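You operate a simulated robot arm through the tools that you are given. There is no shell and no other tool.

You are at the controls of a simulated robot arm. One attempt, no reset.

JOB
File two orange patches, matt film first, then satin film, and hang the orange swatch on peg B.
Fine: the two lie on the chest top; each goes into the drawer marked orange, in the space that bears its words; shut the drawer; the swatch stands in its holder, the peg is on the swatch board.

Only the result counts: the job must be done as asked and must still hold three seconds after the hand-in. Knocking over, shifting, dropping, spilling or breaking anything else fails it.

ROBOT AND FRAMES
A 7-joint arm with a three-finger gripper, fixed in place. Base frame: the origin is at the foot of the arm, x ahead of it, y to its left, z up. Readings come in cm, rad, newtons and seconds.
With the tool pointing down near the work surface it reaches from about 10 to 78 cm from the base axis. Its first joint turns from -2.897 to 2.897 rad. Payload 2.94 kg.
The tool frame sits at the grasp point between the pads (the TCP): z along the fingers, y along the line on which they close. The tips reach 3 cm beyond it. Largest opening 13.2 cm; the body of the gripper starts 10.7 cm behind the TCP.
Orientation is that of the tool frame in the base frame, as a unit quaternion [w, x, y, z]. With the fingers straight down and closing along the base's y, the tool's x points along the base's -x, its y along +y and its z along -z.

CONTROLS
- The arm moves only by the tool send_rows. Its argument "commands" is one flat list of numbers, 7 for each row, row after row: the shift along the base's x, y, z in units of 40 mm (1.0 is 40 mm), then the turn, a rotation vector about the base's x, y, z in units of 4 degrees (1.0 is 4 degrees), then the opening, from 0 (shut) to 1 (fully open). In form: [x, y, z, rx, ry, rz, jaw, x, y, z, rx, ry, rz, jaw, ...]. A call has 1 to 20 rows; each row shifts and turns the commanded pose from where the row before left it. A call with a number of a shift or a turn outside -1 to 1 is refused whole. Rows are played at 5 a second. More than 5 cm and 0.15 rad between two rows, or a gripper value outside its range, and nothing of the call is played. A pose out of reach is approached as far as the arm can. The call stops where the force on the tool passes 40 N (or 10 N more than at its start, if that is more) or the arm is blocked; 0.2 s more then pass. Each finger halts on what it meets, pressing with about 42 N; the grip force reading is that of the motor and also rises with nothing between the fingers. The clock runs only during rows and for 0.2 s after the last one: add rows that do not move to give the fingers time. It gives the time, the measured TCP pose, the force on the tool (base axes), the opening and the grip force at its end, in the units of the frame above (readings bear some noise), with the torque about the TCP (base axes, N m) and any sound that the robot's microphone picked up.
- Cameras (640 x 400 px; columns grow to the right, rows downward): "scene" is fixed at [5.54, 64.84, 152.72]; the picture's right is [-0.74, -0.67, 0.00], its down [-0.31, 0.34, -0.89] and it looks along [0.60, -0.66, -0.46] (base axes); focal length 245 px, centre (320, 200). "wrist" rides on the gripper at [7.2, 0.3, -14.4] in the tool frame; the picture's right is [-0.04, 1.00, 0.00], its down [-0.88, -0.04, -0.48] and it looks along [-0.48, -0.02, 0.88] (tool axes); focal length 256 px, centre (320, 200).
- capture(camera): a new picture of that camera. The clock stands still meanwhile.
- slide_trunk(by): slides the trunk up (or, below 0, down) by that many cm; the arm rides with it, the base frame stays. It gives what a move gives, with no picture.
- measure_at(camera, pixels): for up to 12 pixels [column, row] of the newest picture of that camera ("zoom" is the newest enlarged one), the place [x, y, z] in the base frame of the surface seen there, good to about 0.3 cm, but the place of the scene camera against the robot may be out by one fixed shift of up to 1.2 cm in any direction. The clock stands still meanwhile.
- inspect(camera, box): a new picture of the part [left, top, right, bottom] of that camera's present view, enlarged. The clock stands still meanwhile.
- close_job(): hands the job in; it is judged then, once.

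Leave the gripper open and the arm clear of the work at the hand-in unless told otherwise.

The tools are called after ">>>" by a JSON object that holds its "api" and its "payload". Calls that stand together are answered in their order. send_rows: Moves the arm, as the interface text tells. Its arguments: {"type":"object","properties":{"commands":{"type":"array","items":{"type":"number"}}},"required":["commands"]} The other tools are called the same way: slide_trunk (by) slides the trunk up or down; capture (camera) takes a picture; measure_at (camera, pixels) gives the place of the surface under pixels of a picture; inspect (camera, box) takes an enlarged picture of a part of a camera's view; close_job () hands the job in.

At the start:

```text
clock: 0.0
eef_pos: [51.76, 14.9, 149.47]
ee_rot: [0.001, 0.0, 1.0, 0.0]
force: [0.3, -1.0, -0.1]
wrist_torque: [-0.04, 0.0, -0.01]
gripper_width: 13.19
grip_force: 0.1
trunk travel left (down, up): [-47.5, 6.5]
```

scene: 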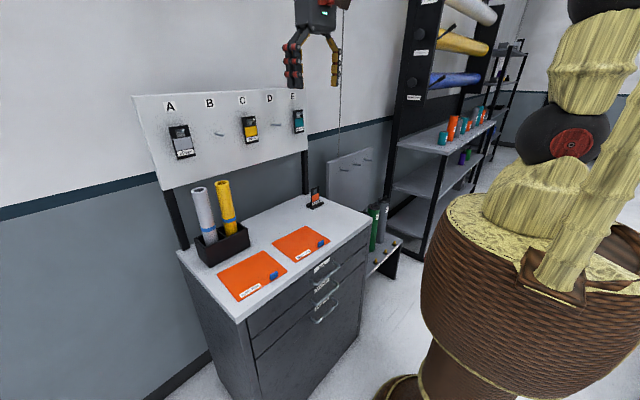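
wrist: 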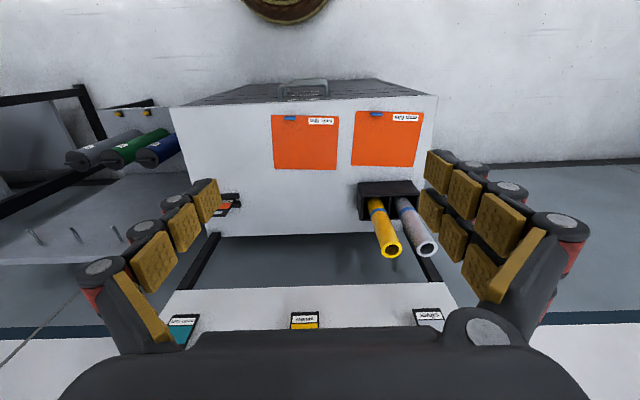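

I see the chest with two orange patches on top, a swatch in a small holder, and a peg board with letters A–E. I'll enlarge these areas to read the labels.

>>> {"api": "inspect", "payload": {"camera": "scene", "box": [200, 180, 380, 320]}}

>>> {"api": "inspect", "payload": {"camera": "scene", "box": [130, 85, 330, 210]}}

>>> {"api": "inspect", "payload": {"camera": "wrist", "box": [250, 70, 450, 195]}}

```text
2.86 times, centred on (290, 250) of scene
```

zoom: 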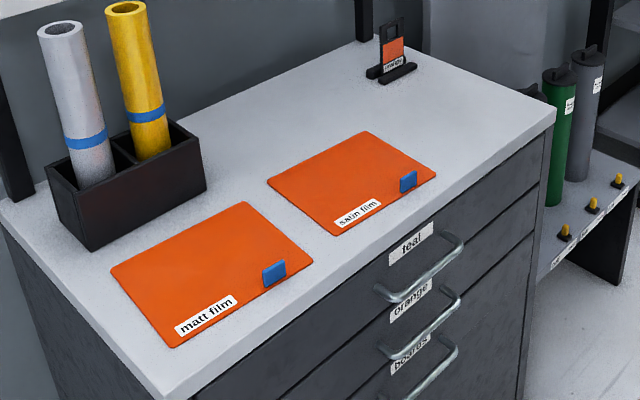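

```text
3.20 times, centred on (230, 148) of scene
```

zoom: 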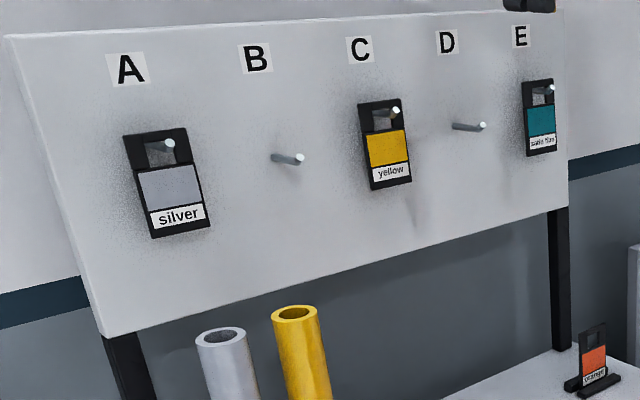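

```text
3.20 times, centred on (350, 132) of wrist
```

zoom: 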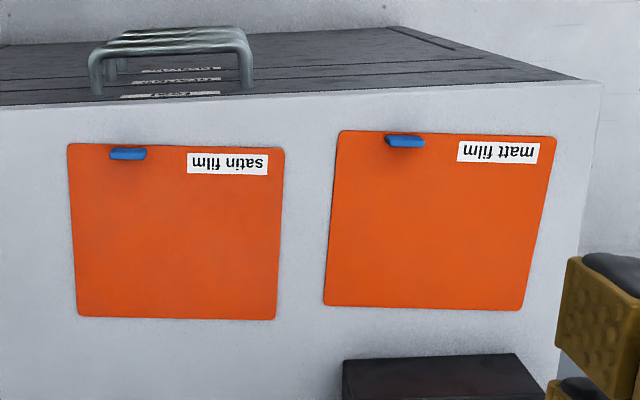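

The drawers read teal, orange and boards. Next I'll measure key points in the wrist view: chest corners, patches, tabs, labels, and swatch.

>>> {"api": "measure_at", "payload": {"camera": "wrist", "pixels": [[170, 107], [438, 95], [218, 234], [275, 117], [338, 117], [337, 169], [275, 169], [290, 117], [357, 111], [423, 115], [352, 164], [376, 114]]}}

>>> {"api": "measure_at", "payload": {"camera": "scene", "pixels": [[225, 273], [283, 256], [240, 297], [273, 275], [304, 233], [328, 240], [295, 258], [320, 244], [368, 217], [238, 321], [179, 251], [316, 200]]}}

>>> {"api": "inspect", "payload": {"camera": "scene", "box": [290, 240, 370, 340]}}

>>> {"api": "inspect", "payload": {"camera": "scene", "box": [290, 170, 340, 220]}}

```text
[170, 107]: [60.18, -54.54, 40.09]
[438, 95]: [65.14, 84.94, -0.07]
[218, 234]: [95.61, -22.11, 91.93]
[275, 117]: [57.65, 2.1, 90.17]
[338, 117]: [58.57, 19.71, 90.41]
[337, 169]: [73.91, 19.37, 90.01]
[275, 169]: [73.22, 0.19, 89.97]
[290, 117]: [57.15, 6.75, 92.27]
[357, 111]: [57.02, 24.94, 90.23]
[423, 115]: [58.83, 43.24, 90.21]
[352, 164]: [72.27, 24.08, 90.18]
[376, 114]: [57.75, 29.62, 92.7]
```

```text
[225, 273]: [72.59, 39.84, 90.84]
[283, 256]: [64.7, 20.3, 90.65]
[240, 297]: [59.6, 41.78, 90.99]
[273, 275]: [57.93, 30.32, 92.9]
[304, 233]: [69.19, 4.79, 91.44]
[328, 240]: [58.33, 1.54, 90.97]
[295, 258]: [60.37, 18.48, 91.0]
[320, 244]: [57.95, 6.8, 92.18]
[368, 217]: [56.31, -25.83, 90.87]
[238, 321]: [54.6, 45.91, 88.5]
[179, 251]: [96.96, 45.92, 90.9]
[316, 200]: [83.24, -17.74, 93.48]
```

```text
4.00 times, centred on (330, 290) of scene
```

zoom: 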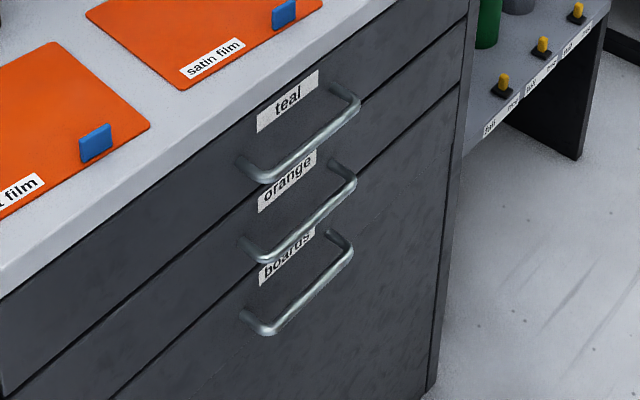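

```text
8.00 times, centred on (315, 195) of scene
```

zoom: 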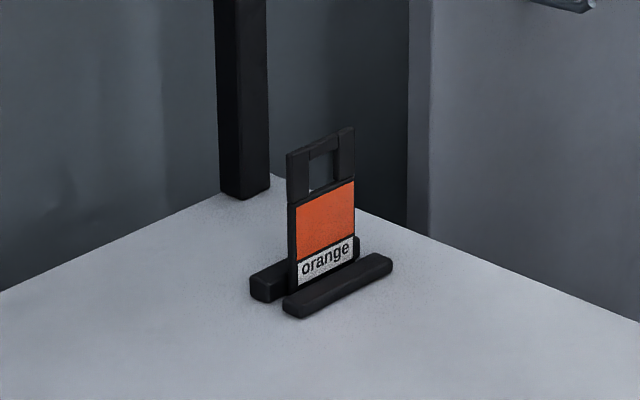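

The tabs stand up near the front edge of each patch. I'll measure the swatch and holder in this zoom first (top corners near (290,155) and (352,130), holder bars).

>>> {"api": "measure_at", "payload": {"camera": "zoom", "pixels": [[292, 165], [350, 138], [297, 200], [350, 180], [325, 210], [325, 258], [268, 275], [300, 300], [380, 262], [340, 285], [320, 170], [280, 330]]}}

>>> {"api": "measure_at", "payload": {"camera": "scene", "pixels": [[219, 134], [224, 134], [215, 134], [223, 129], [183, 130], [253, 119], [281, 124], [181, 158], [190, 153], [210, 103], [175, 127], [301, 113]]}}

>>> {"api": "inspect", "payload": {"camera": "scene", "box": [195, 90, 265, 150]}}

```text
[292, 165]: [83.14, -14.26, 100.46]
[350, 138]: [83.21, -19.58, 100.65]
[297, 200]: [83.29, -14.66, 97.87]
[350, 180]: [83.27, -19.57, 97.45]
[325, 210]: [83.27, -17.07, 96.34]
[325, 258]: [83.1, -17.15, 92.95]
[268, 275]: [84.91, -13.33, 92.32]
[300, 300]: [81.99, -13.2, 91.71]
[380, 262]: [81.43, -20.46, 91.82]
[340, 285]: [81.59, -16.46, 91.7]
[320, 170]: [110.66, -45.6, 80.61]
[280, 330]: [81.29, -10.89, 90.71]
```

```text
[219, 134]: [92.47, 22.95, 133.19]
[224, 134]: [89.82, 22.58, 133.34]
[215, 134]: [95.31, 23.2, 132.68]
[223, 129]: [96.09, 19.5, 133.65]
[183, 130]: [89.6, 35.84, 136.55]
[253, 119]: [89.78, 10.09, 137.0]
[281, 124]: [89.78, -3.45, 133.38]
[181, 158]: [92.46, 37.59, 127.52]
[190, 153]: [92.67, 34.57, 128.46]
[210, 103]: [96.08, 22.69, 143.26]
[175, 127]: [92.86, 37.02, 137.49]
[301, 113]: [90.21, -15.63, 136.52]
```

```text
6.67 times, centred on (230, 120) of scene
```

zoom: 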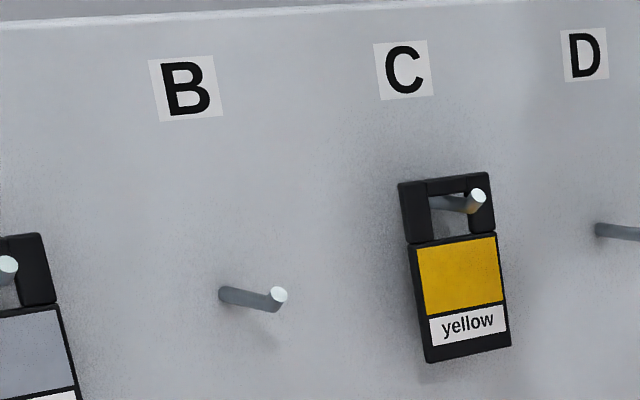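

Pegs stick out from the board (x≈96) to x≈90. Now a zoom on the handles for measurement.

>>> {"api": "inspect", "payload": {"camera": "scene", "box": [290, 240, 370, 340]}}

>>> {"api": "measure_at", "payload": {"camera": "zoom", "pixels": [[262, 180], [305, 146], [350, 112], [260, 250], [305, 220], [350, 184], [260, 325], [305, 292], [345, 260], [270, 205], [265, 120], [250, 190]]}}

>>> {"api": "measure_at", "payload": {"camera": "zoom", "pixels": [[200, 240], [100, 330], [120, 300], [400, 130], [385, 75], [30, 390], [100, 395], [400, 180], [240, 160], [340, 90], [310, 165], [240, 240]]}}

```text
4.00 times, centred on (330, 290) of scene
```

zoom: 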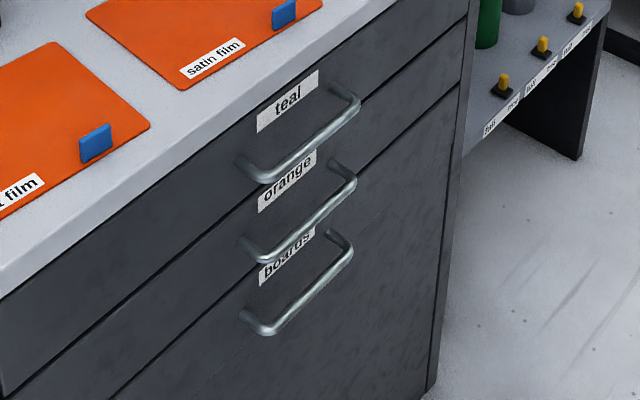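

```text
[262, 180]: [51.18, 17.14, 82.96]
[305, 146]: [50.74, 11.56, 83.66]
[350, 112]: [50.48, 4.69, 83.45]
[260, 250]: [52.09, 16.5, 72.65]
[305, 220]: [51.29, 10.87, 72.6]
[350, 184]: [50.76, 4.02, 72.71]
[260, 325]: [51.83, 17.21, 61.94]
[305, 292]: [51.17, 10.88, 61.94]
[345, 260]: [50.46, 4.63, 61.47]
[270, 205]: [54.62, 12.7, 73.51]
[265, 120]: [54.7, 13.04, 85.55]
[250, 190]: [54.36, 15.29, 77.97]
```

```text
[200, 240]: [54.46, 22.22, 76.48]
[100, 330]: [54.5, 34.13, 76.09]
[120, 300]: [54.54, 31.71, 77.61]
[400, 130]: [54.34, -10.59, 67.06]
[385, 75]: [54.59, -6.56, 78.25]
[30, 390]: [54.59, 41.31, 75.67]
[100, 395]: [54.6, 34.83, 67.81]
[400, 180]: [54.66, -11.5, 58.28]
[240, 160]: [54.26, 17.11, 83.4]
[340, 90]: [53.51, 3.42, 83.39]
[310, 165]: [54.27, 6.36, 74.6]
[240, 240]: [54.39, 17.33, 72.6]
```

The orange handle is a bar at about x=51, y=4 to 17, z≈72, with the drawer front at x≈54.5. I plan to open it by gripping the bar with the tool pitched forward, closing vertically. First I'll back off 8 cm in x and turn the tool about -z at this safe height.

>>> {"api": "send_rows", "payload": {"commands": [-0.1, 0, 0, 0, 0, -1, 1, -0.1, 0, 0, 0, 0, -1, 1, -0.1, 0, 0, 0, 0, -1, 1, -0.1, 0, 0, 0, 0, -1, 1, -0.1, 0, 0, 0, 0, -1, 1, -0.1, 0, 0, 0, 0, -1, 1, -0.1, 0, 0, 0, 0, -1, 1, -0.1, 0, 0, 0, 0, -1, 1, -0.1, 0, 0, 0, 0, -1, 1, -0.1, 0, 0, 0, 0, -1, 1, -0.1, 0, 0, 0, 0, -1, 1, -0.1, 0, 0, 0, 0, -1, 1, -0.1, 0, 0, 0, 0, -1, 1, -0.1, 0, 0, 0, 0, -1, 1, -0.1, 0, 0, 0, 0, -1, 1, -0.1, 0, 0, 0, 0, -1, 1, -0.1, 0, 0, 0, 0, -1, 1, -0.1, 0, 0, 0, 0, -1, 1, -0.1, 0, 0, 0, 0, -1, 1, -0.1, 0, 0, 0, 0, -1, 1]}}

```text
clock: 4.2
eef_pos: [43.7, 14.98, 149.54]
ee_rot: [0.0, 0.643, 0.766, 0.0]
force: [-0.3, -0.6, 0.1]
wrist_torque: [-0.04, 0.0, 0.03]
gripper_width: 13.2
grip_force: 0.1
trunk travel left (down, up): [-47.5, 6.5]
```

The turn went fine. I'll finish the last 10° and then slide the trunk down 35 cm. At x≈43 the gripper is in front of the chest, clear of it.

>>> {"api": "send_rows", "payload": {"commands": [0, 0, 0, 0, 0, -1, 1, 0, 0, 0, 0, 0, -1, 1, 0, 0, 0, 0, 0, -0.5, 1]}}

>>> {"api": "slide_trunk", "payload": {"by": -35}}

>>> {"api": "capture", "payload": {"camera": "scene"}}

>>> {"api": "capture", "payload": {"camera": "wrist"}}

```text
clock: 5.0
eef_pos: [43.69, 14.94, 149.48]
ee_rot: [0.0, 0.707, 0.707, 0.0]
force: [0.2, 0.7, -1.0]
wrist_torque: [-0.03, 0.0, -0.02]
gripper_width: 13.19
grip_force: 0.1
trunk travel left (down, up): [-47.5, 6.5]
```

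```text
clock: 8.4
eef_pos: [43.83, 14.89, 114.52]
ee_rot: [0.0, 0.707, 0.707, 0.0]
force: [-0.1, 0.1, -0.3]
wrist_torque: [0.01, -0.01, 0.01]
gripper_width: 13.21
grip_force: 0.1
trunk travel left (down, up): [-12.5, 41.5]
```

```text
taken
```

scene: 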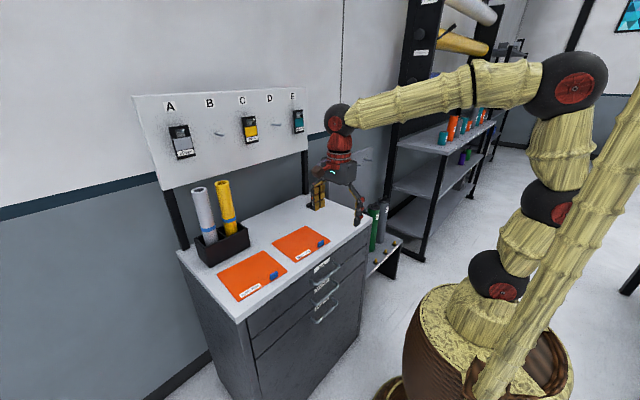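

```text
taken
```

wrist: 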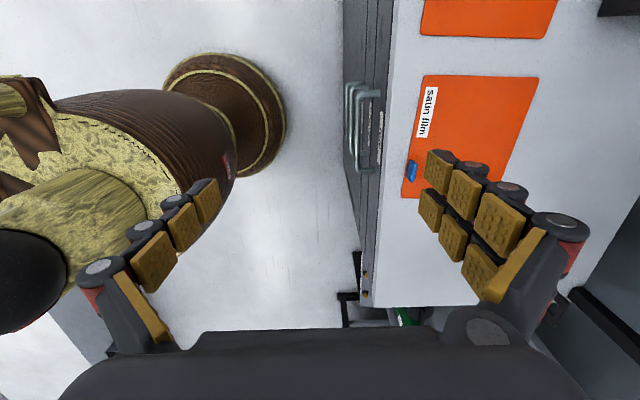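

The wrist camera sees the robot's own trunk on the left. I'll measure the arm's links and the base in the scene picture to understand its geometry.

>>> {"api": "measure_at", "payload": {"camera": "scene", "pixels": [[500, 289], [545, 205], [575, 85], [340, 118], [340, 150], [440, 300], [470, 330], [560, 350], [600, 200], [640, 60]]}}

>>> {"api": "measure_at", "payload": {"camera": "wrist", "pixels": [[348, 120], [357, 120], [365, 130], [405, 170], [412, 165], [415, 168], [372, 110], [430, 90], [180, 130], [100, 190], [425, 75], [538, 80]]}}

```text
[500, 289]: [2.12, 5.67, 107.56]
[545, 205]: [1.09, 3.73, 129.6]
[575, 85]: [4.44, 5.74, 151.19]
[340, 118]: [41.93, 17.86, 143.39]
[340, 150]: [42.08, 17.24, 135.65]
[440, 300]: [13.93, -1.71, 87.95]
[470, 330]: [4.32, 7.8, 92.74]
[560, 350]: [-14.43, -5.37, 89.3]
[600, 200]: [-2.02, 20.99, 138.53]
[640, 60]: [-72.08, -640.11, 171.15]
```

```text
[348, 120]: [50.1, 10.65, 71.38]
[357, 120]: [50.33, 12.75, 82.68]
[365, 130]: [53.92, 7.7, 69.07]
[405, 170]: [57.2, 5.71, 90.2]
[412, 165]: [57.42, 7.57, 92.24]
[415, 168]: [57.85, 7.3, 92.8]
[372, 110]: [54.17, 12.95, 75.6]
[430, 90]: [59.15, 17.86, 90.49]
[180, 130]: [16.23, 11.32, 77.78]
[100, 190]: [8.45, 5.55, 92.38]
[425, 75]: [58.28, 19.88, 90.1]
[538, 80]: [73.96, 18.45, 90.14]
```

From the arm's geometry, the wrist centre sits about 29 cm behind the TCP and the trunk barrel has a radius of about 20 cm. So I'll pitch the tool 45° forward and move to a stand-off 20 cm back from the orange handle along the tool axis, about [36.4, 10.5, 85.6], with the jaw part open.

>>> {"api": "send_rows", "payload": {"commands": [-0.154, -0.092, -0.602, 0, -0.9375, 0, 0.35, -0.154, -0.092, -0.602, 0, -0.9375, 0, 0.35, -0.154, -0.092, -0.602, 0, -0.9375, 0, 0.35, -0.154, -0.092, -0.602, 0, -0.9375, 0, 0.35, -0.154, -0.092, -0.602, 0, -0.9375, 0, 0.35, -0.154, -0.092, -0.602, 0, -0.9375, 0, 0.35, -0.154, -0.092, -0.602, 0, -0.9375, 0, 0.35, -0.154, -0.092, -0.602, 0, -0.9375, 0, 0.35, -0.154, -0.092, -0.602, 0, -0.9375, 0, 0.35, -0.154, -0.092, -0.602, 0, -0.9375, 0, 0.35, -0.154, -0.092, -0.602, 0, -0.9375, 0, 0.35, -0.154, -0.092, -0.602, 0, -0.9375, 0, 0.35, 0, 0, 0, 0, 0, 0, 0.35]}}

>>> {"api": "capture", "payload": {"camera": "wrist"}}

>>> {"api": "capture", "payload": {"camera": "scene"}}

```text
clock: 11.2
eef_pos: [37.63, 9.76, 87.67]
ee_rot: [0.259, 0.655, 0.66, 0.26]
force: [0.1, -0.6, 0.5]
wrist_torque: [-0.02, -0.02, -0.03]
gripper_width: 4.62
grip_force: 0.0
out of reach, approached as far as the arm can: row 12
trunk travel left (down, up): [-12.5, 41.5]
```

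```text
taken
```

wrist: 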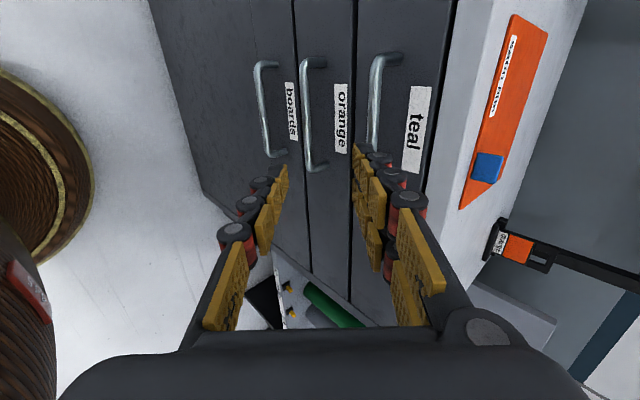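

```text
taken
```

scene: 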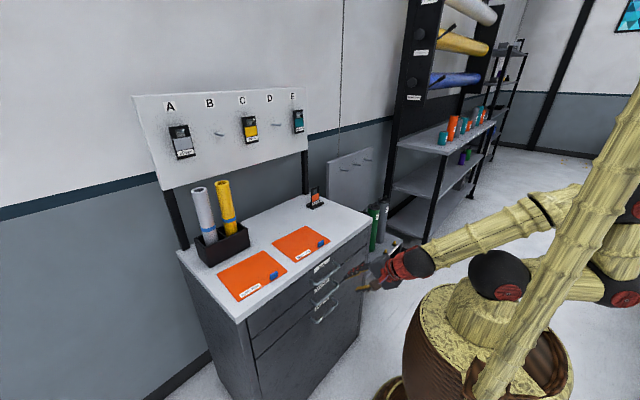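

It got as close as it could to the stand-off. The wrist camera sees all three handles clearly, with the orange bar from (310,65) to (318,165). I'll measure it.

>>> {"api": "measure_at", "payload": {"camera": "wrist", "pixels": [[304, 80], [304, 110], [306, 140], [310, 160], [374, 100], [373, 130], [318, 61], [320, 170], [325, 110], [298, 20], [357, 20], [340, 120]]}}

>>> {"api": "inspect", "payload": {"camera": "wrist", "box": [240, 40, 440, 200]}}

```text
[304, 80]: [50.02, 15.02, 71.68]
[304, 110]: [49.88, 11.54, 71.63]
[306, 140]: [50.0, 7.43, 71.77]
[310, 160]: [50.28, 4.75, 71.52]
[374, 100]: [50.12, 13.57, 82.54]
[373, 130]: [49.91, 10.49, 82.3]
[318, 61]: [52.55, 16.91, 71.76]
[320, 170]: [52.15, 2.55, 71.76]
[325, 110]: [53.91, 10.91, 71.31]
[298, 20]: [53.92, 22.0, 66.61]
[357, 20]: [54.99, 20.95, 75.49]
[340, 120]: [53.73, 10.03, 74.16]
```

```text
2.50 times, centred on (340, 120) of wrist
```

zoom: 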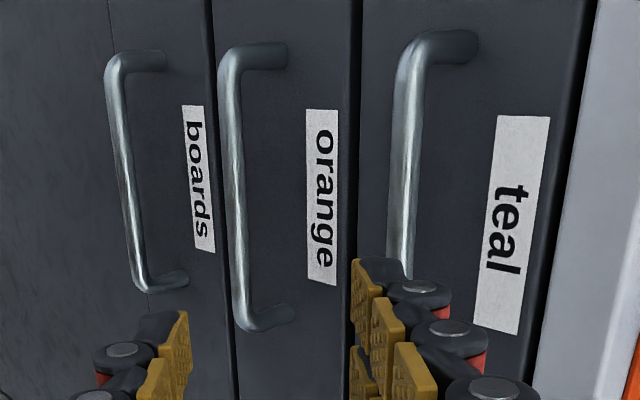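

The orange bar's centre is about (50.3, 10, 71.5). I'll go to a stand-off 8 cm out along the tool axis, about [43.8, 10, 78.4], and check the pose there.

>>> {"api": "send_rows", "payload": {"commands": [0.387, 0.015, -0.58, 0, 0, 0, 0.35, 0.387, 0.015, -0.58, 0, 0, 0, 0.35, 0.387, 0.015, -0.58, 0, 0, 0, 0.35, 0.387, 0.015, -0.58, 0, 0, 0, 0.35, 0, 0, 0, 0, 0, 0, 0.35]}}

>>> {"api": "capture", "payload": {"camera": "wrist"}}

```text
clock: 12.4
eef_pos: [40.58, 7.07, 86.36]
ee_rot: [0.268, 0.653, 0.655, 0.269]
force: [0.0, 0.2, 0.1]
wrist_torque: [0.04, 0.02, 0.01]
gripper_width: 4.64
grip_force: 0.1
out of reach, approached as far as the arm can: row 1, 2, 3, 4
trunk travel left (down, up): [-12.5, 41.5]
```

```text
taken
```

wrist: 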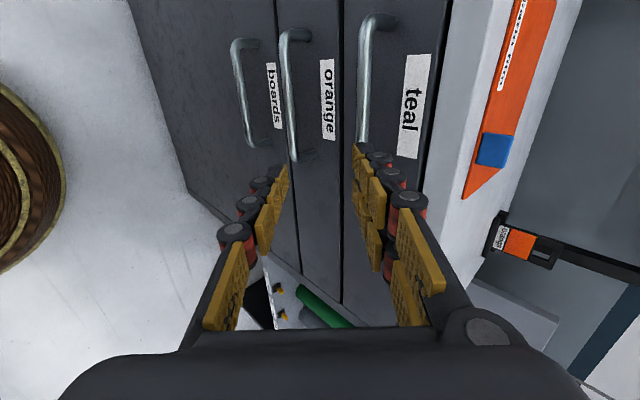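

The arm is folded too close to its shoulder there. Raising the trunk by 15 cm gives the elbow room, and I'll approach again from above.

>>> {"api": "slide_trunk", "payload": {"by": 15}}

>>> {"api": "send_rows", "payload": {"commands": [0, 0, 0, 0, 0, 0, 0.35]}}

```text
clock: 14.2
eef_pos: [40.65, 7.01, 101.31]
ee_rot: [0.268, 0.653, 0.655, 0.269]
force: [0.0, 0.3, 0.7]
wrist_torque: [-0.01, -0.05, 0.04]
gripper_width: 4.62
grip_force: 0.0
trunk travel left (down, up): [-27.5, 26.5]
```

```text
clock: 14.6
eef_pos: [40.58, 7.22, 101.31]
ee_rot: [0.268, 0.653, 0.655, 0.268]
force: [-0.3, 0.2, -0.4]
wrist_torque: [0.0, 0.03, -0.01]
gripper_width: 4.62
grip_force: 0.1
trunk travel left (down, up): [-27.5, 26.5]
```

The commanded pose now matches the actual one. I'll move to about [43.8, 10, 90] first.

>>> {"api": "send_rows", "payload": {"commands": [0.2, 0.175, -0.706, 0, 0, 0, 0.35, 0.2, 0.175, -0.706, 0, 0, 0, 0.35, 0.2, 0.175, -0.706, 0, 0, 0, 0.35, 0.2, 0.175, -0.706, 0, 0, 0, 0.35, 0, 0, 0, 0, 0, 0, 0.35]}}

```text
clock: 15.8
eef_pos: [40.57, 7.07, 101.39]
ee_rot: [0.268, 0.653, 0.655, 0.269]
force: [0.2, -0.1, -0.5]
wrist_torque: [0.04, -0.02, -0.01]
gripper_width: 4.64
grip_force: 0.1
out of reach, approached as far as the arm can: row 1, 2, 3, 4
trunk travel left (down, up): [-27.5, 26.5]
```

It's stuck at a joint limit, with the upper arm leaning back. I'll back out by moving forward and up to unfold.

>>> {"api": "send_rows", "payload": {"commands": [0.4, 0, 0.4, 0, 0, 0, 0.35, 0.4, 0, 0.4, 0, 0, 0, 0.35, 0.4, 0, 0.4, 0, 0, 0, 0.35, 0.4, 0, 0.4, 0, 0, 0, 0.35, 0, 0, 0, 0, 0, 0, 0.35]}}

>>> {"api": "capture", "payload": {"camera": "scene"}}

```text
clock: 17.0
eef_pos: [46.87, 7.16, 107.78]
ee_rot: [0.268, 0.653, 0.655, 0.269]
force: [0.2, -0.5, -0.5]
wrist_torque: [-0.01, 0.01, 0.02]
gripper_width: 4.66
grip_force: 0.1
trunk travel left (down, up): [-27.5, 26.5]
```

```text
taken
```

scene: 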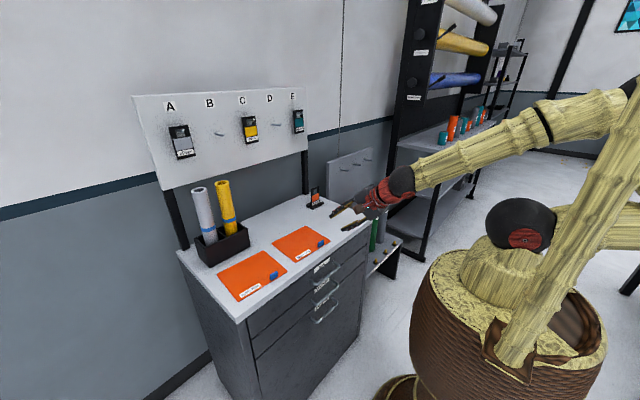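

That moved freely. I'll measure points along the forearm and upper arm to understand the posture.

>>> {"api": "measure_at", "payload": {"camera": "scene", "pixels": [[400, 180], [440, 165], [500, 140], [560, 118], [610, 105], [525, 222], [570, 225], [630, 228], [620, 240], [500, 270], [440, 300], [560, 330]]}}

```text
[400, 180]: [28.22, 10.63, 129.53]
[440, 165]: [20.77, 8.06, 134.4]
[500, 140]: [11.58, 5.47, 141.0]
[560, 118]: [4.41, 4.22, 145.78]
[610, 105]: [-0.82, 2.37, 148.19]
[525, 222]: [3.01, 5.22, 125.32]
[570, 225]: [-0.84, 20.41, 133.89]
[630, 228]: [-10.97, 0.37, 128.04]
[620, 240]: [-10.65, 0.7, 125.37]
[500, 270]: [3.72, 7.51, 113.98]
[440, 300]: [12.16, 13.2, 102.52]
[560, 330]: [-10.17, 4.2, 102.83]
```

The limit was the elbow folding, when the wrist is less than about 22 cm from the shoulder. Going straight down from here keeps the distance, so I'll descend to about [45, 10, 90].

>>> {"api": "send_rows", "payload": {"commands": [-0.095, 0.14, -0.89, 0, 0, 0, 0.35, -0.095, 0.14, -0.89, 0, 0, 0, 0.35, -0.095, 0.14, -0.89, 0, 0, 0, 0.35, -0.095, 0.14, -0.89, 0, 0, 0, 0.35, -0.095, 0.14, -0.89, 0, 0, 0, 0.35, 0, 0, 0, 0, 0, 0, 0.35]}}

```text
clock: 18.4
eef_pos: [43.52, 6.67, 101.97]
ee_rot: [0.266, 0.654, 0.656, 0.267]
force: [0.3, -0.1, -0.4]
wrist_torque: [-0.03, 0.02, -0.02]
gripper_width: 4.62
grip_force: 0.0
out of reach, approached as far as the arm can: row 2, 3, 4, 5
trunk travel left (down, up): [-27.5, 26.5]
```

I think the limit is the wrist bend changing sign when the forearm lines up with the tool. Approaching the handle yawed 45° from the left (+y) side puts the wrist farther from the base with a clear bend. I'll lift a little and yaw the tool by −45° about z.

>>> {"api": "send_rows", "payload": {"commands": [0.1, 0, 0.8, 0, 0, 0, 0.35, 0.1, 0, 0.8, 0, 0, 0, 0.35, 0, 0.2, 0.3, 0, 0, -0.9375, 0.35, 0, 0.2, 0.3, 0, 0, -0.9375, 0.35, 0, 0.2, 0.3, 0, 0, -0.9375, 0.35, 0, 0.2, 0, 0, 0, -0.9375, 0.35, 0, 0.2, 0, 0, 0, -0.9375, 0.35, 0, 0.2, 0, 0, 0, -0.9375, 0.35, 0, 0.2, 0, 0, 0, -0.9375, 0.35, 0, 0.2, 0, 0, 0, -0.9375, 0.35, 0, 0.2, 0, 0, 0, -0.9375, 0.35, 0, 0.2, 0, 0, 0, -0.9375, 0.35, 0, 0.2, 0, 0, 0, -0.9375, 0.35, 0, 0.2, 0, 0, 0, -0.9375, 0.35, 0, 0, 0, 0, 0, 0, 0.35]}}

>>> {"api": "capture", "payload": {"camera": "scene"}}

```text
clock: 21.6
eef_pos: [47.73, 1.99, 124.81]
ee_rot: [0.344, 0.855, 0.362, 0.142]
force: [-0.2, 0.2, -0.4]
wrist_torque: [0.02, 0.0, 0.0]
gripper_width: 4.63
grip_force: 0.0
out of reach, approached as far as the arm can: row 7, 8, 9, 10, 11, 12, 13, 14
trunk travel left (down, up): [-27.5, 26.5]
```

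```text
taken
```

scene: 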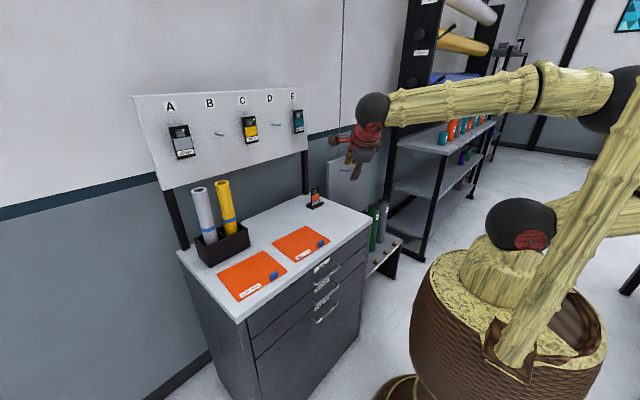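

The tool reached the yaw but the position drifted to [47.7, 2, 124.8], so another joint limit is involved. I'll try moving toward +y and down from here to see what it allows.

>>> {"api": "send_rows", "payload": {"commands": [0, 0.8, 0, 0, 0, 0, 0.35, 0, 0.8, 0, 0, 0, 0, 0.35, 0, 0.8, -0.4, 0, 0, 0, 0.35, 0, 0.8, -0.4, 0, 0, 0, 0.35]}}

```text
clock: 22.6
eef_pos: [51.2, 7.33, 128.77]
ee_rot: [0.346, 0.853, 0.363, 0.142]
force: [-0.9, -0.2, 0.2]
wrist_torque: [0.0, 0.02, -0.03]
gripper_width: 4.63
grip_force: 0.0
out of reach, approached as far as the arm can: row 1, 2, 3, 4
trunk travel left (down, up): [-27.5, 26.5]
```

The evidence points to joint 7 sitting near its upper limit. Since a 180° roll gives an equivalent grip, I'll roll the tool −180° about its own axis (d≈[.493,−.487,−.719]), which unwinds joint 7. I'll do it in three calls.

>>> {"api": "send_rows", "payload": {"commands": [0, 0, 0, -0.493, 0.487, 0.719, 0.35, 0, 0, 0, -0.493, 0.487, 0.719, 0.35, 0, 0, 0, -0.493, 0.487, 0.719, 0.35, 0, 0, 0, -0.493, 0.487, 0.719, 0.35, 0, 0, 0, -0.493, 0.487, 0.719, 0.35, 0, 0, 0, -0.493, 0.487, 0.719, 0.35, 0, 0, 0, -0.493, 0.487, 0.719, 0.35, 0, 0, 0, -0.493, 0.487, 0.719, 0.35, 0, 0, 0, -0.493, 0.487, 0.719, 0.35, 0, 0, 0, -0.493, 0.487, 0.719, 0.35, 0, 0, 0, -0.493, 0.487, 0.719, 0.35, 0, 0, 0, -0.493, 0.487, 0.719, 0.35, 0, 0, 0, -0.493, 0.487, 0.719, 0.35, 0, 0, 0, -0.493, 0.487, 0.719, 0.35, 0, 0, 0, -0.493, 0.487, 0.719, 0.35]}}

>>> {"api": "send_rows", "payload": {"commands": [0, 0, 0, -0.493, 0.487, 0.719, 0.35, 0, 0, 0, -0.493, 0.487, 0.719, 0.35, 0, 0, 0, -0.493, 0.487, 0.719, 0.35, 0, 0, 0, -0.493, 0.487, 0.719, 0.35, 0, 0, 0, -0.493, 0.487, 0.719, 0.35, 0, 0, 0, -0.493, 0.487, 0.719, 0.35, 0, 0, 0, -0.493, 0.487, 0.719, 0.35, 0, 0, 0, -0.493, 0.487, 0.719, 0.35, 0, 0, 0, -0.493, 0.487, 0.719, 0.35, 0, 0, 0, -0.493, 0.487, 0.719, 0.35, 0, 0, 0, -0.493, 0.487, 0.719, 0.35, 0, 0, 0, -0.493, 0.487, 0.719, 0.35, 0, 0, 0, -0.493, 0.487, 0.719, 0.35, 0, 0, 0, -0.493, 0.487, 0.719, 0.35, 0, 0, 0, -0.493, 0.487, 0.719, 0.35]}}

>>> {"api": "send_rows", "payload": {"commands": [0, 0, 0, -0.493, 0.487, 0.719, 0.35, 0, 0, 0, -0.493, 0.487, 0.719, 0.35, 0, 0, 0, -0.493, 0.487, 0.719, 0.35, 0, 0, 0, -0.493, 0.487, 0.719, 0.35, 0, 0, 0, -0.493, 0.487, 0.719, 0.35, 0, 0, 0, -0.493, 0.487, 0.719, 0.35, 0, 0, 0, -0.493, 0.487, 0.719, 0.35, 0, 0, 0, -0.493, 0.487, 0.719, 0.35, 0, 0, 0, -0.493, 0.487, 0.719, 0.35, 0, 0, 0, -0.493, 0.487, 0.719, 0.35, 0, 0, 0, -0.493, 0.487, 0.719, 0.35, 0, 0, 0, -0.493, 0.487, 0.719, 0.35, 0, 0, 0, -0.493, 0.487, 0.719, 0.35, 0, 0, 0, -0.493, 0.487, 0.719, 0.35, 0, 0, 0, -0.493, 0.487, 0.719, 0.35]}}

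```text
clock: 25.8
eef_pos: [50.97, 7.37, 128.74]
ee_rot: [0.376, 0.56, 0.737, -0.044]
force: [0.3, -0.6, -0.7]
wrist_torque: [-0.01, -0.02, -0.03]
gripper_width: 4.62
grip_force: 0.0
trunk travel left (down, up): [-27.5, 26.5]
```

```text
clock: 29.0
eef_pos: [51.06, 7.37, 128.87]
ee_rot: [0.298, 0.118, 0.921, -0.222]
force: [-0.1, -0.1, 0.4]
wrist_torque: [-0.02, 0.01, 0.02]
gripper_width: 4.64
grip_force: 0.2
trunk travel left (down, up): [-27.5, 26.5]
```

```text
clock: 32.2
eef_pos: [51.06, 7.38, 128.82]
ee_rot: [0.143, -0.358, 0.858, -0.34]
force: [0.5, 0.2, 0.3]
wrist_torque: [-0.01, -0.03, -0.01]
gripper_width: 4.63
grip_force: 0.0
trunk travel left (down, up): [-27.5, 26.5]
```

The roll worked with no limit. Now I'll move down toward a stand-off at about [40, 20, 100].

>>> {"api": "send_rows", "payload": {"commands": [-0.306, 0.35, -0.8, 0, 0, 0, 0.35, -0.306, 0.35, -0.8, 0, 0, 0, 0.35, -0.306, 0.35, -0.8, 0, 0, 0, 0.35, -0.306, 0.35, -0.8, 0, 0, 0, 0.35, -0.306, 0.35, -0.8, 0, 0, 0, 0.35, -0.306, 0.35, -0.8, 0, 0, 0, 0.35, -0.306, 0.35, -0.8, 0, 0, 0, 0.35, -0.306, 0.35, -0.8, 0, 0, 0, 0.35, -0.306, 0.35, -0.8, 0, 0, 0, 0.35, 0, 0, 0, 0, 0, 0, 0.35]}}

>>> {"api": "capture", "payload": {"camera": "scene"}}

>>> {"api": "capture", "payload": {"camera": "wrist"}}

```text
clock: 34.4
eef_pos: [39.93, 20.14, 99.92]
ee_rot: [0.142, -0.357, 0.858, -0.34]
force: [-0.1, 0.1, 0.7]
wrist_torque: [-0.01, 0.02, -0.02]
gripper_width: 4.61
grip_force: 0.0
trunk travel left (down, up): [-27.5, 26.5]
```

```text
taken
```

scene: 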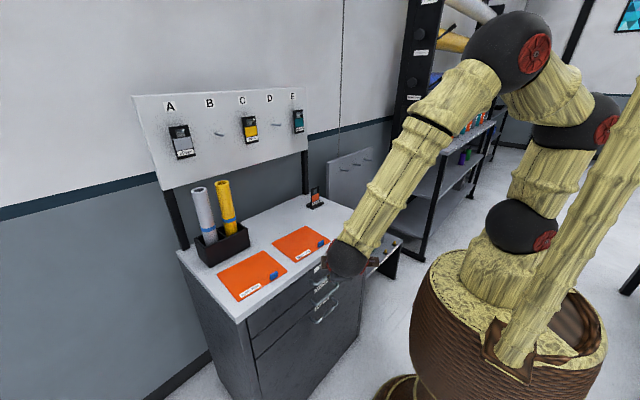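

```text
taken
```

wrist: 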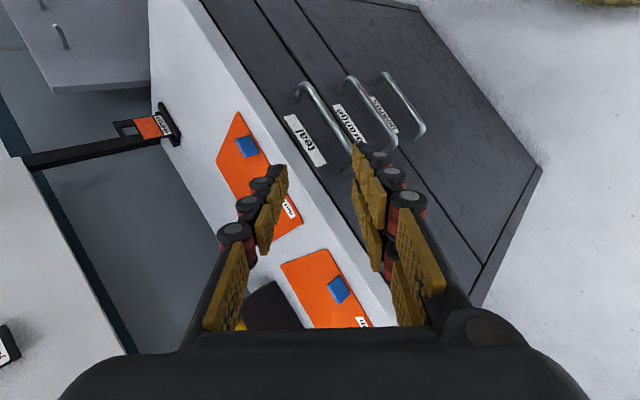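

Tracking is exact now. I'll add 16° of tilt and go to the stand-off about 10 cm from the grip pose, at [43.3, 17, 77.3].

>>> {"api": "send_rows", "payload": {"commands": [0.121, -0.111, -0.807, -0.707, -0.707, 0, 0.35, 0.121, -0.111, -0.807, -0.707, -0.707, 0, 0.35, 0.121, -0.111, -0.807, -0.707, -0.707, 0, 0.35, 0.121, -0.111, -0.807, -0.707, -0.707, 0, 0.35, 0.121, -0.111, -0.807, 0, 0, 0, 0.35, 0.121, -0.111, -0.807, 0, 0, 0, 0.35, 0.121, -0.111, -0.807, 0, 0, 0, 0.35, 0, 0, 0, 0, 0, 0, 0.35]}}

>>> {"api": "capture", "payload": {"camera": "wrist"}}

>>> {"api": "capture", "payload": {"camera": "scene"}}

```text
clock: 36.2
eef_pos: [43.35, 16.8, 77.31]
ee_rot: [0.191, -0.335, 0.803, -0.455]
force: [-0.8, -1.3, 0.7]
wrist_torque: [-0.02, -0.02, -0.01]
gripper_width: 4.61
grip_force: 0.0
trunk travel left (down, up): [-27.5, 26.5]
```

```text
taken
```

wrist: 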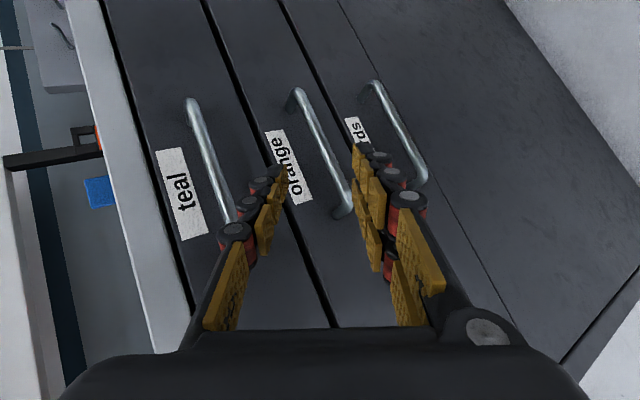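

```text
taken
```

scene: 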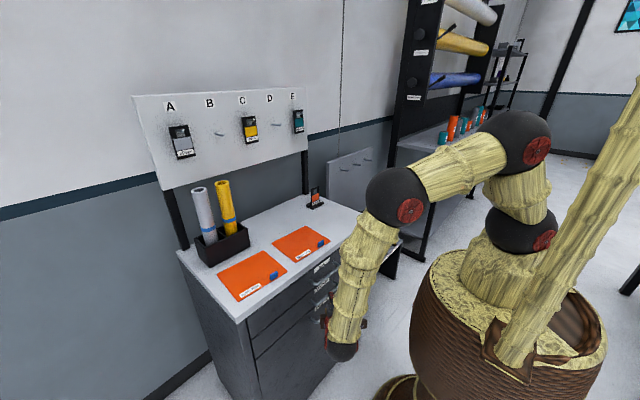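

The fingers straddle the orange bar. I'll re-measure the bar in this view to confirm (points on the bar from (300,100) to (343,190)).

>>> {"api": "measure_at", "payload": {"camera": "wrist", "pixels": [[305, 112], [315, 135], [325, 157], [335, 178], [340, 190], [198, 120], [212, 160], [330, 300], [240, 130]]}}

```text
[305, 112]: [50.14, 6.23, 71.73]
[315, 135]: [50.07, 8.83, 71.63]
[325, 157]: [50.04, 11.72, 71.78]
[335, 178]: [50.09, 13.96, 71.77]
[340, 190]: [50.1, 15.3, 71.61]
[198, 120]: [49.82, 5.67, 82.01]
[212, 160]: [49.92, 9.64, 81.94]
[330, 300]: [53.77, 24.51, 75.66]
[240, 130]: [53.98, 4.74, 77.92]
```

The bar centre is about (50.4, y, 71.4), in line with the tool axis. I'll advance 10 cm along the tool axis with the jaw still open.

>>> {"api": "send_rows", "payload": {"commands": [0.383, -0.377, -0.321, 0, 0, 0, 0.35, 0.383, -0.377, -0.321, 0, 0, 0, 0.35, 0.383, -0.377, -0.321, 0, 0, 0, 0.35, 0.383, -0.377, -0.321, 0, 0, 0, 0.35, 0, 0, 0, 0, 0, 0, 0.35]}}

>>> {"api": "capture", "payload": {"camera": "wrist"}}

```text
clock: 37.4
eef_pos: [49.38, 10.76, 72.16]
ee_rot: [0.192, -0.335, 0.803, -0.455]
force: [-0.1, -0.5, -0.4]
wrist_torque: [-0.04, -0.03, 0.01]
gripper_width: 4.61
grip_force: 0.0
trunk travel left (down, up): [-27.5, 26.5]
```

```text
taken
```

wrist: 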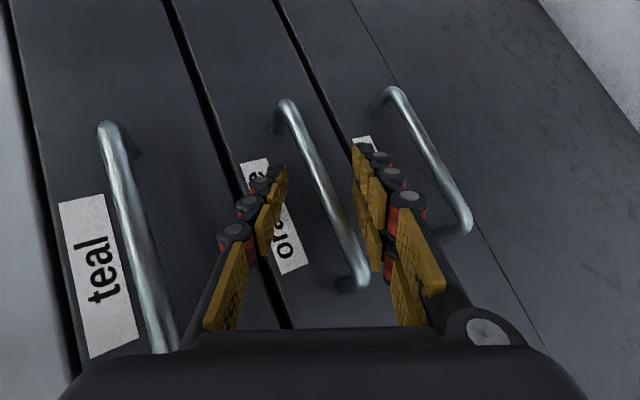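

No contact force, and the bar lies between the pads. I'll close the gripper on it.

>>> {"api": "send_rows", "payload": {"commands": [0, 0, 0, 0, 0, 0, 0, 0, 0, 0, 0, 0, 0, 0, 0, 0, 0, 0, 0, 0, 0, 0, 0, 0, 0, 0, 0, 0]}}

>>> {"api": "capture", "payload": {"camera": "wrist"}}

```text
clock: 38.4
eef_pos: [49.18, 10.84, 72.03]
ee_rot: [0.189, -0.336, 0.802, -0.455]
force: [-13.1, 9.3, -29.4]
wrist_torque: [-1.37, 0.37, 1.03]
gripper_width: 2.8
grip_force: 41.2
trunk travel left (down, up): [-27.5, 26.5]
```

```text
taken
```

wrist: 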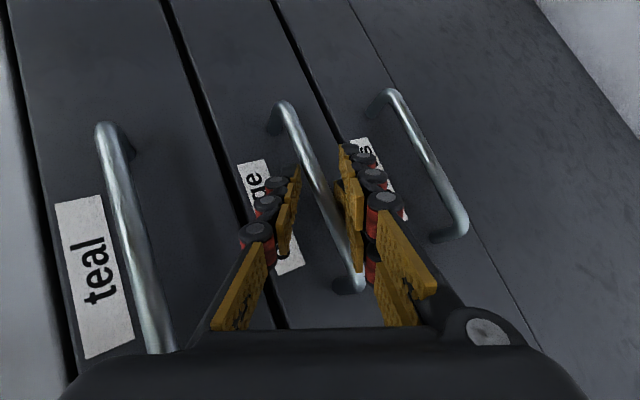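

It halted at 2.8 cm with a side force of about 30 N, because the bar runs slanted across the pads. I'll reopen, roll the tool about 27° about its axis so it closes square to the bar, and try again.

>>> {"api": "send_rows", "payload": {"commands": [0, 0, 0, 0, 0, 0, 0.35, 0, 0, 0, 0, 0, 0, 0.35, 0, 0, 0, 0, 0, 0, 0.35, 0, 0, 0, -0.59, 0.581, 0.495, 0.35, 0, 0, 0, -0.59, 0.581, 0.495, 0.35, 0, 0, 0, -0.59, 0.581, 0.495, 0.35, 0, 0, 0, -0.59, 0.581, 0.495, 0.35, 0, 0, 0, -0.59, 0.581, 0.495, 0.35, 0, 0, 0, -0.59, 0.581, 0.495, 0.35, 0, 0, 0, -0.59, 0.581, 0.495, 0.35, 0, 0, 0, 0, 0, 0, 0.35]}}

>>> {"api": "capture", "payload": {"camera": "wrist"}}

```text
clock: 40.8
eef_pos: [49.53, 10.83, 72.35]
ee_rot: [0.08, -0.512, 0.702, -0.488]
force: [0.7, 0.3, -0.8]
wrist_torque: [-0.01, 0.01, -0.01]
gripper_width: 4.62
grip_force: 0.1
trunk travel left (down, up): [-27.5, 26.5]
```

```text
taken
```

wrist: 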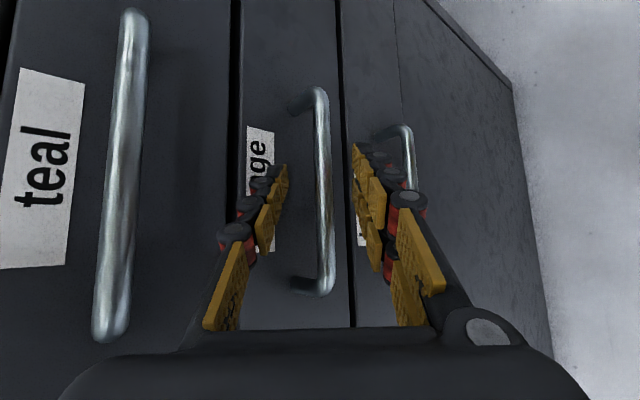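

The bar is now square to the closing line and centred. Closing again.

>>> {"api": "send_rows", "payload": {"commands": [0, 0, 0, 0, 0, 0, 0, 0, 0, 0, 0, 0, 0, 0, 0, 0, 0, 0, 0, 0, 0, 0, 0, 0, 0, 0, 0, 0]}}

```text
clock: 41.8
eef_pos: [49.5, 10.73, 72.09]
ee_rot: [0.079, -0.513, 0.702, -0.488]
force: [-5.4, 1.8, -18.1]
wrist_torque: [0.5, 0.18, 0.08]
gripper_width: 1.14
grip_force: 30.1
trunk travel left (down, up): [-27.5, 26.5]
```

Gripped at 1.14 cm width. I'll now pull straight along −x by 6 cm, slowly.

>>> {"api": "send_rows", "payload": {"commands": [-0.2, 0, 0, 0, 0, 0, 0, -0.3, 0, 0, 0, 0, 0, 0, -0.35, 0, 0, 0, 0, 0, 0, -0.35, 0, 0, 0, 0, 0, 0, -0.3, 0, 0, 0, 0, 0, 0, 0, 0, 0, 0, 0, 0, 0]}}

>>> {"api": "capture", "payload": {"camera": "scene"}}

>>> {"api": "capture", "payload": {"camera": "wrist"}}

```text
clock: 43.3
eef_pos: [43.37, 10.84, 72.23]
ee_rot: [0.079, -0.515, 0.702, -0.486]
force: [-1.4, 2.6, -12.6]
wrist_torque: [0.41, 0.12, 0.14]
gripper_width: 1.1
grip_force: 38.4
trunk travel left (down, up): [-27.5, 26.5]
stopped in row 6: the force on the tool passed its limit at 40 N (the readings are from after the stop); the commanded pose is now the measured one
```

```text
taken
```

scene: 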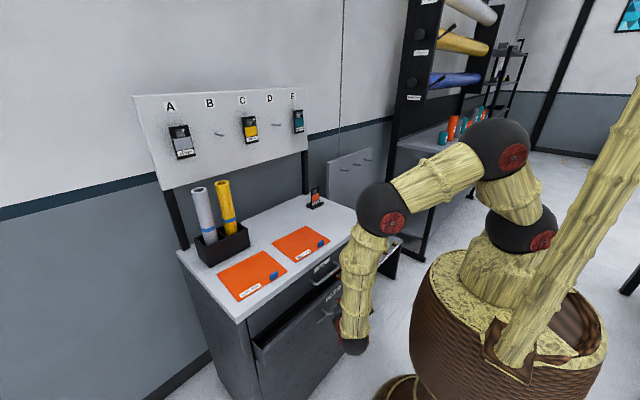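

```text
taken
```

wrist: 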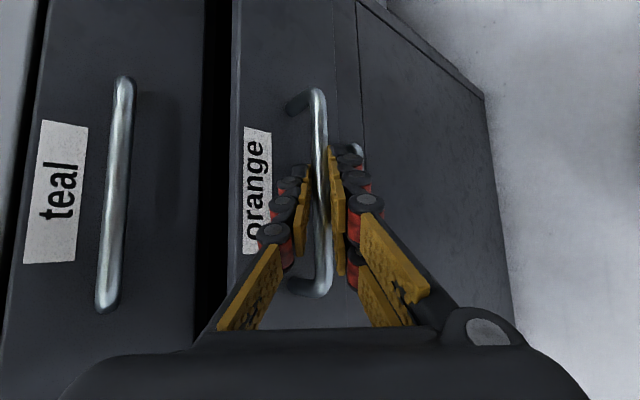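

The drawer opened 6 cm; the stop was only inertia when halting. I'll continue another 14.8 cm with a smooth ramp up and down.

>>> {"api": "send_rows", "payload": {"commands": [-0.1, 0, -0.05, 0, 0, 0, 0, -0.2, 0, 0, 0, 0, 0, 0, -0.3, 0, 0, 0, 0, 0, 0, -0.35, 0, 0, 0, 0, 0, 0, -0.35, 0, 0, 0, 0, 0, 0, -0.35, 0, 0, 0, 0, 0, 0, -0.35, 0, 0, 0, 0, 0, 0, -0.35, 0, 0, 0, 0, 0, 0, -0.35, 0, 0, 0, 0, 0, 0, -0.35, 0, 0, 0, 0, 0, 0, -0.3, 0, 0, 0, 0, 0, 0, -0.2, 0, 0, 0, 0, 0, 0, -0.1, 0, 0, 0, 0, 0, 0, -0.05, 0, 0, 0, 0, 0, 0, 0, 0, 0, 0, 0, 0, 0]}}

>>> {"api": "capture", "payload": {"camera": "scene"}}

```text
clock: 46.5
eef_pos: [28.47, 10.72, 72.04]
ee_rot: [0.08, -0.513, 0.702, -0.487]
force: [0.6, 10.4, 27.1]
wrist_torque: [-0.59, -0.25, 0.09]
gripper_width: 1.11
grip_force: 38.3
trunk travel left (down, up): [-27.5, 26.5]
```

```text
taken
```

scene: 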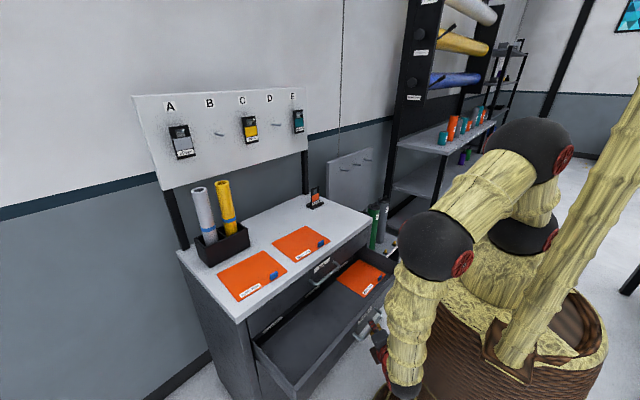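

The drawer is open 21 cm and already holds another orange sheet. I'll look closer at the interior.

>>> {"api": "inspect", "payload": {"camera": "scene", "box": [240, 240, 420, 360]}}

>>> {"api": "measure_at", "payload": {"camera": "zoom", "pixels": [[60, 390], [200, 470], [230, 250], [350, 200], [90, 345], [300, 330], [380, 280], [470, 100], [560, 100], [440, 200], [160, 335], [180, 400]]}}

```text
3.33 times, centred on (330, 300) of scene
```

zoom: 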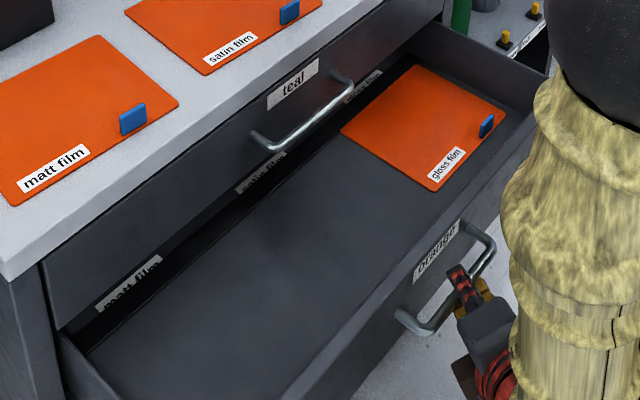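

```text
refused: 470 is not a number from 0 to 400
```

I see labels "matt film", "satin film", "gloss film" along the back of the drawer, and the gloss sheet already lies in its space. I'll measure the interior.

>>> {"api": "measure_at", "payload": {"camera": "zoom", "pixels": [[100, 300], [155, 265], [240, 190], [285, 158], [345, 98], [378, 76], [85, 345], [200, 300], [300, 220], [345, 131], [437, 190], [505, 110]]}}

>>> {"api": "measure_at", "payload": {"camera": "zoom", "pixels": [[418, 66], [490, 120], [487, 130], [300, 380], [400, 285], [320, 390], [540, 100], [62, 340], [100, 390], [405, 60], [160, 290], [130, 285]]}}

```text
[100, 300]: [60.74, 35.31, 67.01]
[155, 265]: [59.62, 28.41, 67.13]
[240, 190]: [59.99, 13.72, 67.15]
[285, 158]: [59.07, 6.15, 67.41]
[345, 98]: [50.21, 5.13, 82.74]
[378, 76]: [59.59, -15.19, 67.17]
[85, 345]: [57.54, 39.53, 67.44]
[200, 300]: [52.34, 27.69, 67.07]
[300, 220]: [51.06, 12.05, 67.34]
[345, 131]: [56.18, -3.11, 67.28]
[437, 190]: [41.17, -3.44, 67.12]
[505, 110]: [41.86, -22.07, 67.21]
```

```text
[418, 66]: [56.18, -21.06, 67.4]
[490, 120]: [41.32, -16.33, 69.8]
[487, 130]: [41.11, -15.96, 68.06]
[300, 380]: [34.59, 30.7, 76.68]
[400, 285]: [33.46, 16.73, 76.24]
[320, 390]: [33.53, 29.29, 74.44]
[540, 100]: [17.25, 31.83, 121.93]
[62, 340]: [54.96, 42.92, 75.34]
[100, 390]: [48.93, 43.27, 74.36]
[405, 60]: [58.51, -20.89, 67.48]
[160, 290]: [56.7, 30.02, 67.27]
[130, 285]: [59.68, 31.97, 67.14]
```

The floor is at z≈66.5 and the three spaces centre at about y=32 (matt), 10 (satin) and −12.5 (gloss, filled). I want about 5 cm more opening so a lowered sheet clears the teal handle. First I'll check the slanted pole and barrel near the arm.

>>> {"api": "measure_at", "payload": {"camera": "scene", "pixels": [[600, 180], [570, 250], [540, 300], [515, 350], [450, 320], [430, 300], [400, 340], [400, 385], [380, 360], [435, 245], [470, 380], [590, 340]]}}

>>> {"api": "capture", "payload": {"camera": "wrist"}}

```text
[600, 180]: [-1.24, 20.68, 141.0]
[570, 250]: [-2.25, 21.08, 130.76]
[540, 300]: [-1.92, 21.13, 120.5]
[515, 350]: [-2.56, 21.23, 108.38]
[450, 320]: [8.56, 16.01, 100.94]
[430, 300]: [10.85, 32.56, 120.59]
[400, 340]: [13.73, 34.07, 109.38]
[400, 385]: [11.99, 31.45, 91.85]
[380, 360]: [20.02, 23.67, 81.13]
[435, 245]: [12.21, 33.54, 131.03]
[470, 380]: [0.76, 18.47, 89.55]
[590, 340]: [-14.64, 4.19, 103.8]
```

```text
taken
```

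wrist: 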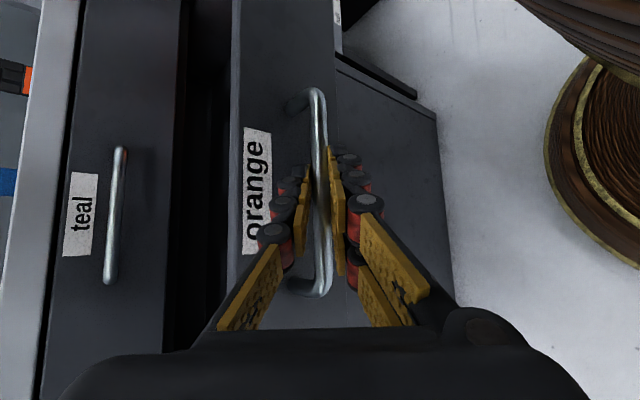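

The mast and barrel leave about 4 cm of margin for another 4.4 cm of pull. I'll do it slowly, with a small z correction to ease the vertical load.

>>> {"api": "send_rows", "payload": {"commands": [-0.05, 0, 0.03, 0, 0, 0, 0, -0.12, 0, 0, 0, 0, 0, 0, -0.2, 0, 0, 0, 0, 0, 0, -0.2, 0, 0, 0, 0, 0, 0, -0.2, 0, 0, 0, 0, 0, 0, -0.18, 0, 0, 0, 0, 0, 0, -0.1, 0, 0, 0, 0, 0, 0, -0.05, 0, 0, 0, 0, 0, 0, 0, 0, 0, 0, 0, 0, 0]}}

>>> {"api": "capture", "payload": {"camera": "scene"}}

```text
clock: 47.6
eef_pos: [26.19, 10.81, 72.19]
ee_rot: [0.079, -0.513, 0.702, -0.487]
force: [-1.0, 4.7, 0.2]
wrist_torque: [-1.7, 0.47, -2.36]
gripper_width: 1.12
grip_force: 38.4
trunk travel left (down, up): [-27.5, 26.5]
stopped in row 5: the force on the tool passed its limit at 87 N (the readings are from after the stop); the commanded pose is now the measured one
```

```text
taken
```

scene: 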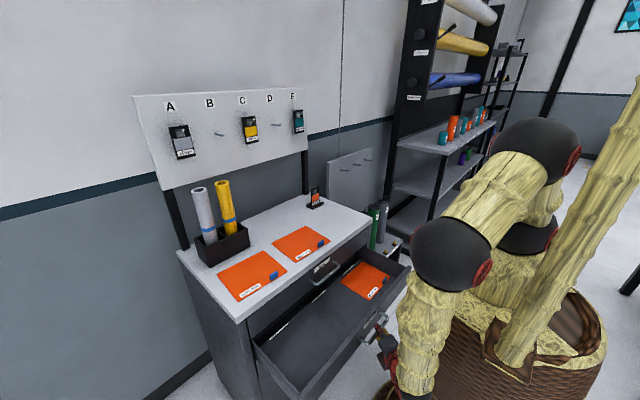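

The drawer reached its end stop at 23.3 cm of opening. That's enough. I'll release and back out along the tool axis by 4 cm.

>>> {"api": "send_rows", "payload": {"commands": [0, 0, 0, 0, 0, 0, 0.35, 0, 0, 0, 0, 0, 0, 0.35, 0, 0, 0, 0, 0, 0, 0.35, -0.153, 0.151, 0.129, 0, 0, 0, 0.35, -0.23, 0.226, 0.193, 0, 0, 0, 0.35, -0.23, 0.226, 0.193, 0, 0, 0, 0.35, 0, 0, 0, 0, 0, 0, 0.35]}}

>>> {"api": "capture", "payload": {"camera": "wrist"}}

```text
clock: 49.2
eef_pos: [23.54, 13.25, 74.03]
ee_rot: [0.079, -0.514, 0.702, -0.487]
force: [-0.5, -0.1, -0.4]
wrist_torque: [0.02, 0.0, 0.0]
gripper_width: 4.61
grip_force: 0.1
trunk travel left (down, up): [-27.5, 26.5]
```

```text
taken
```

wrist: 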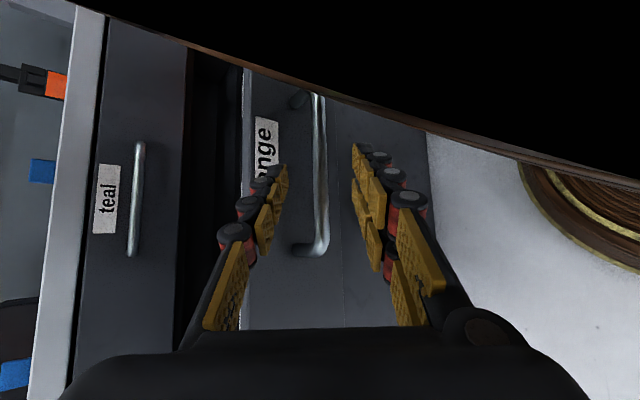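

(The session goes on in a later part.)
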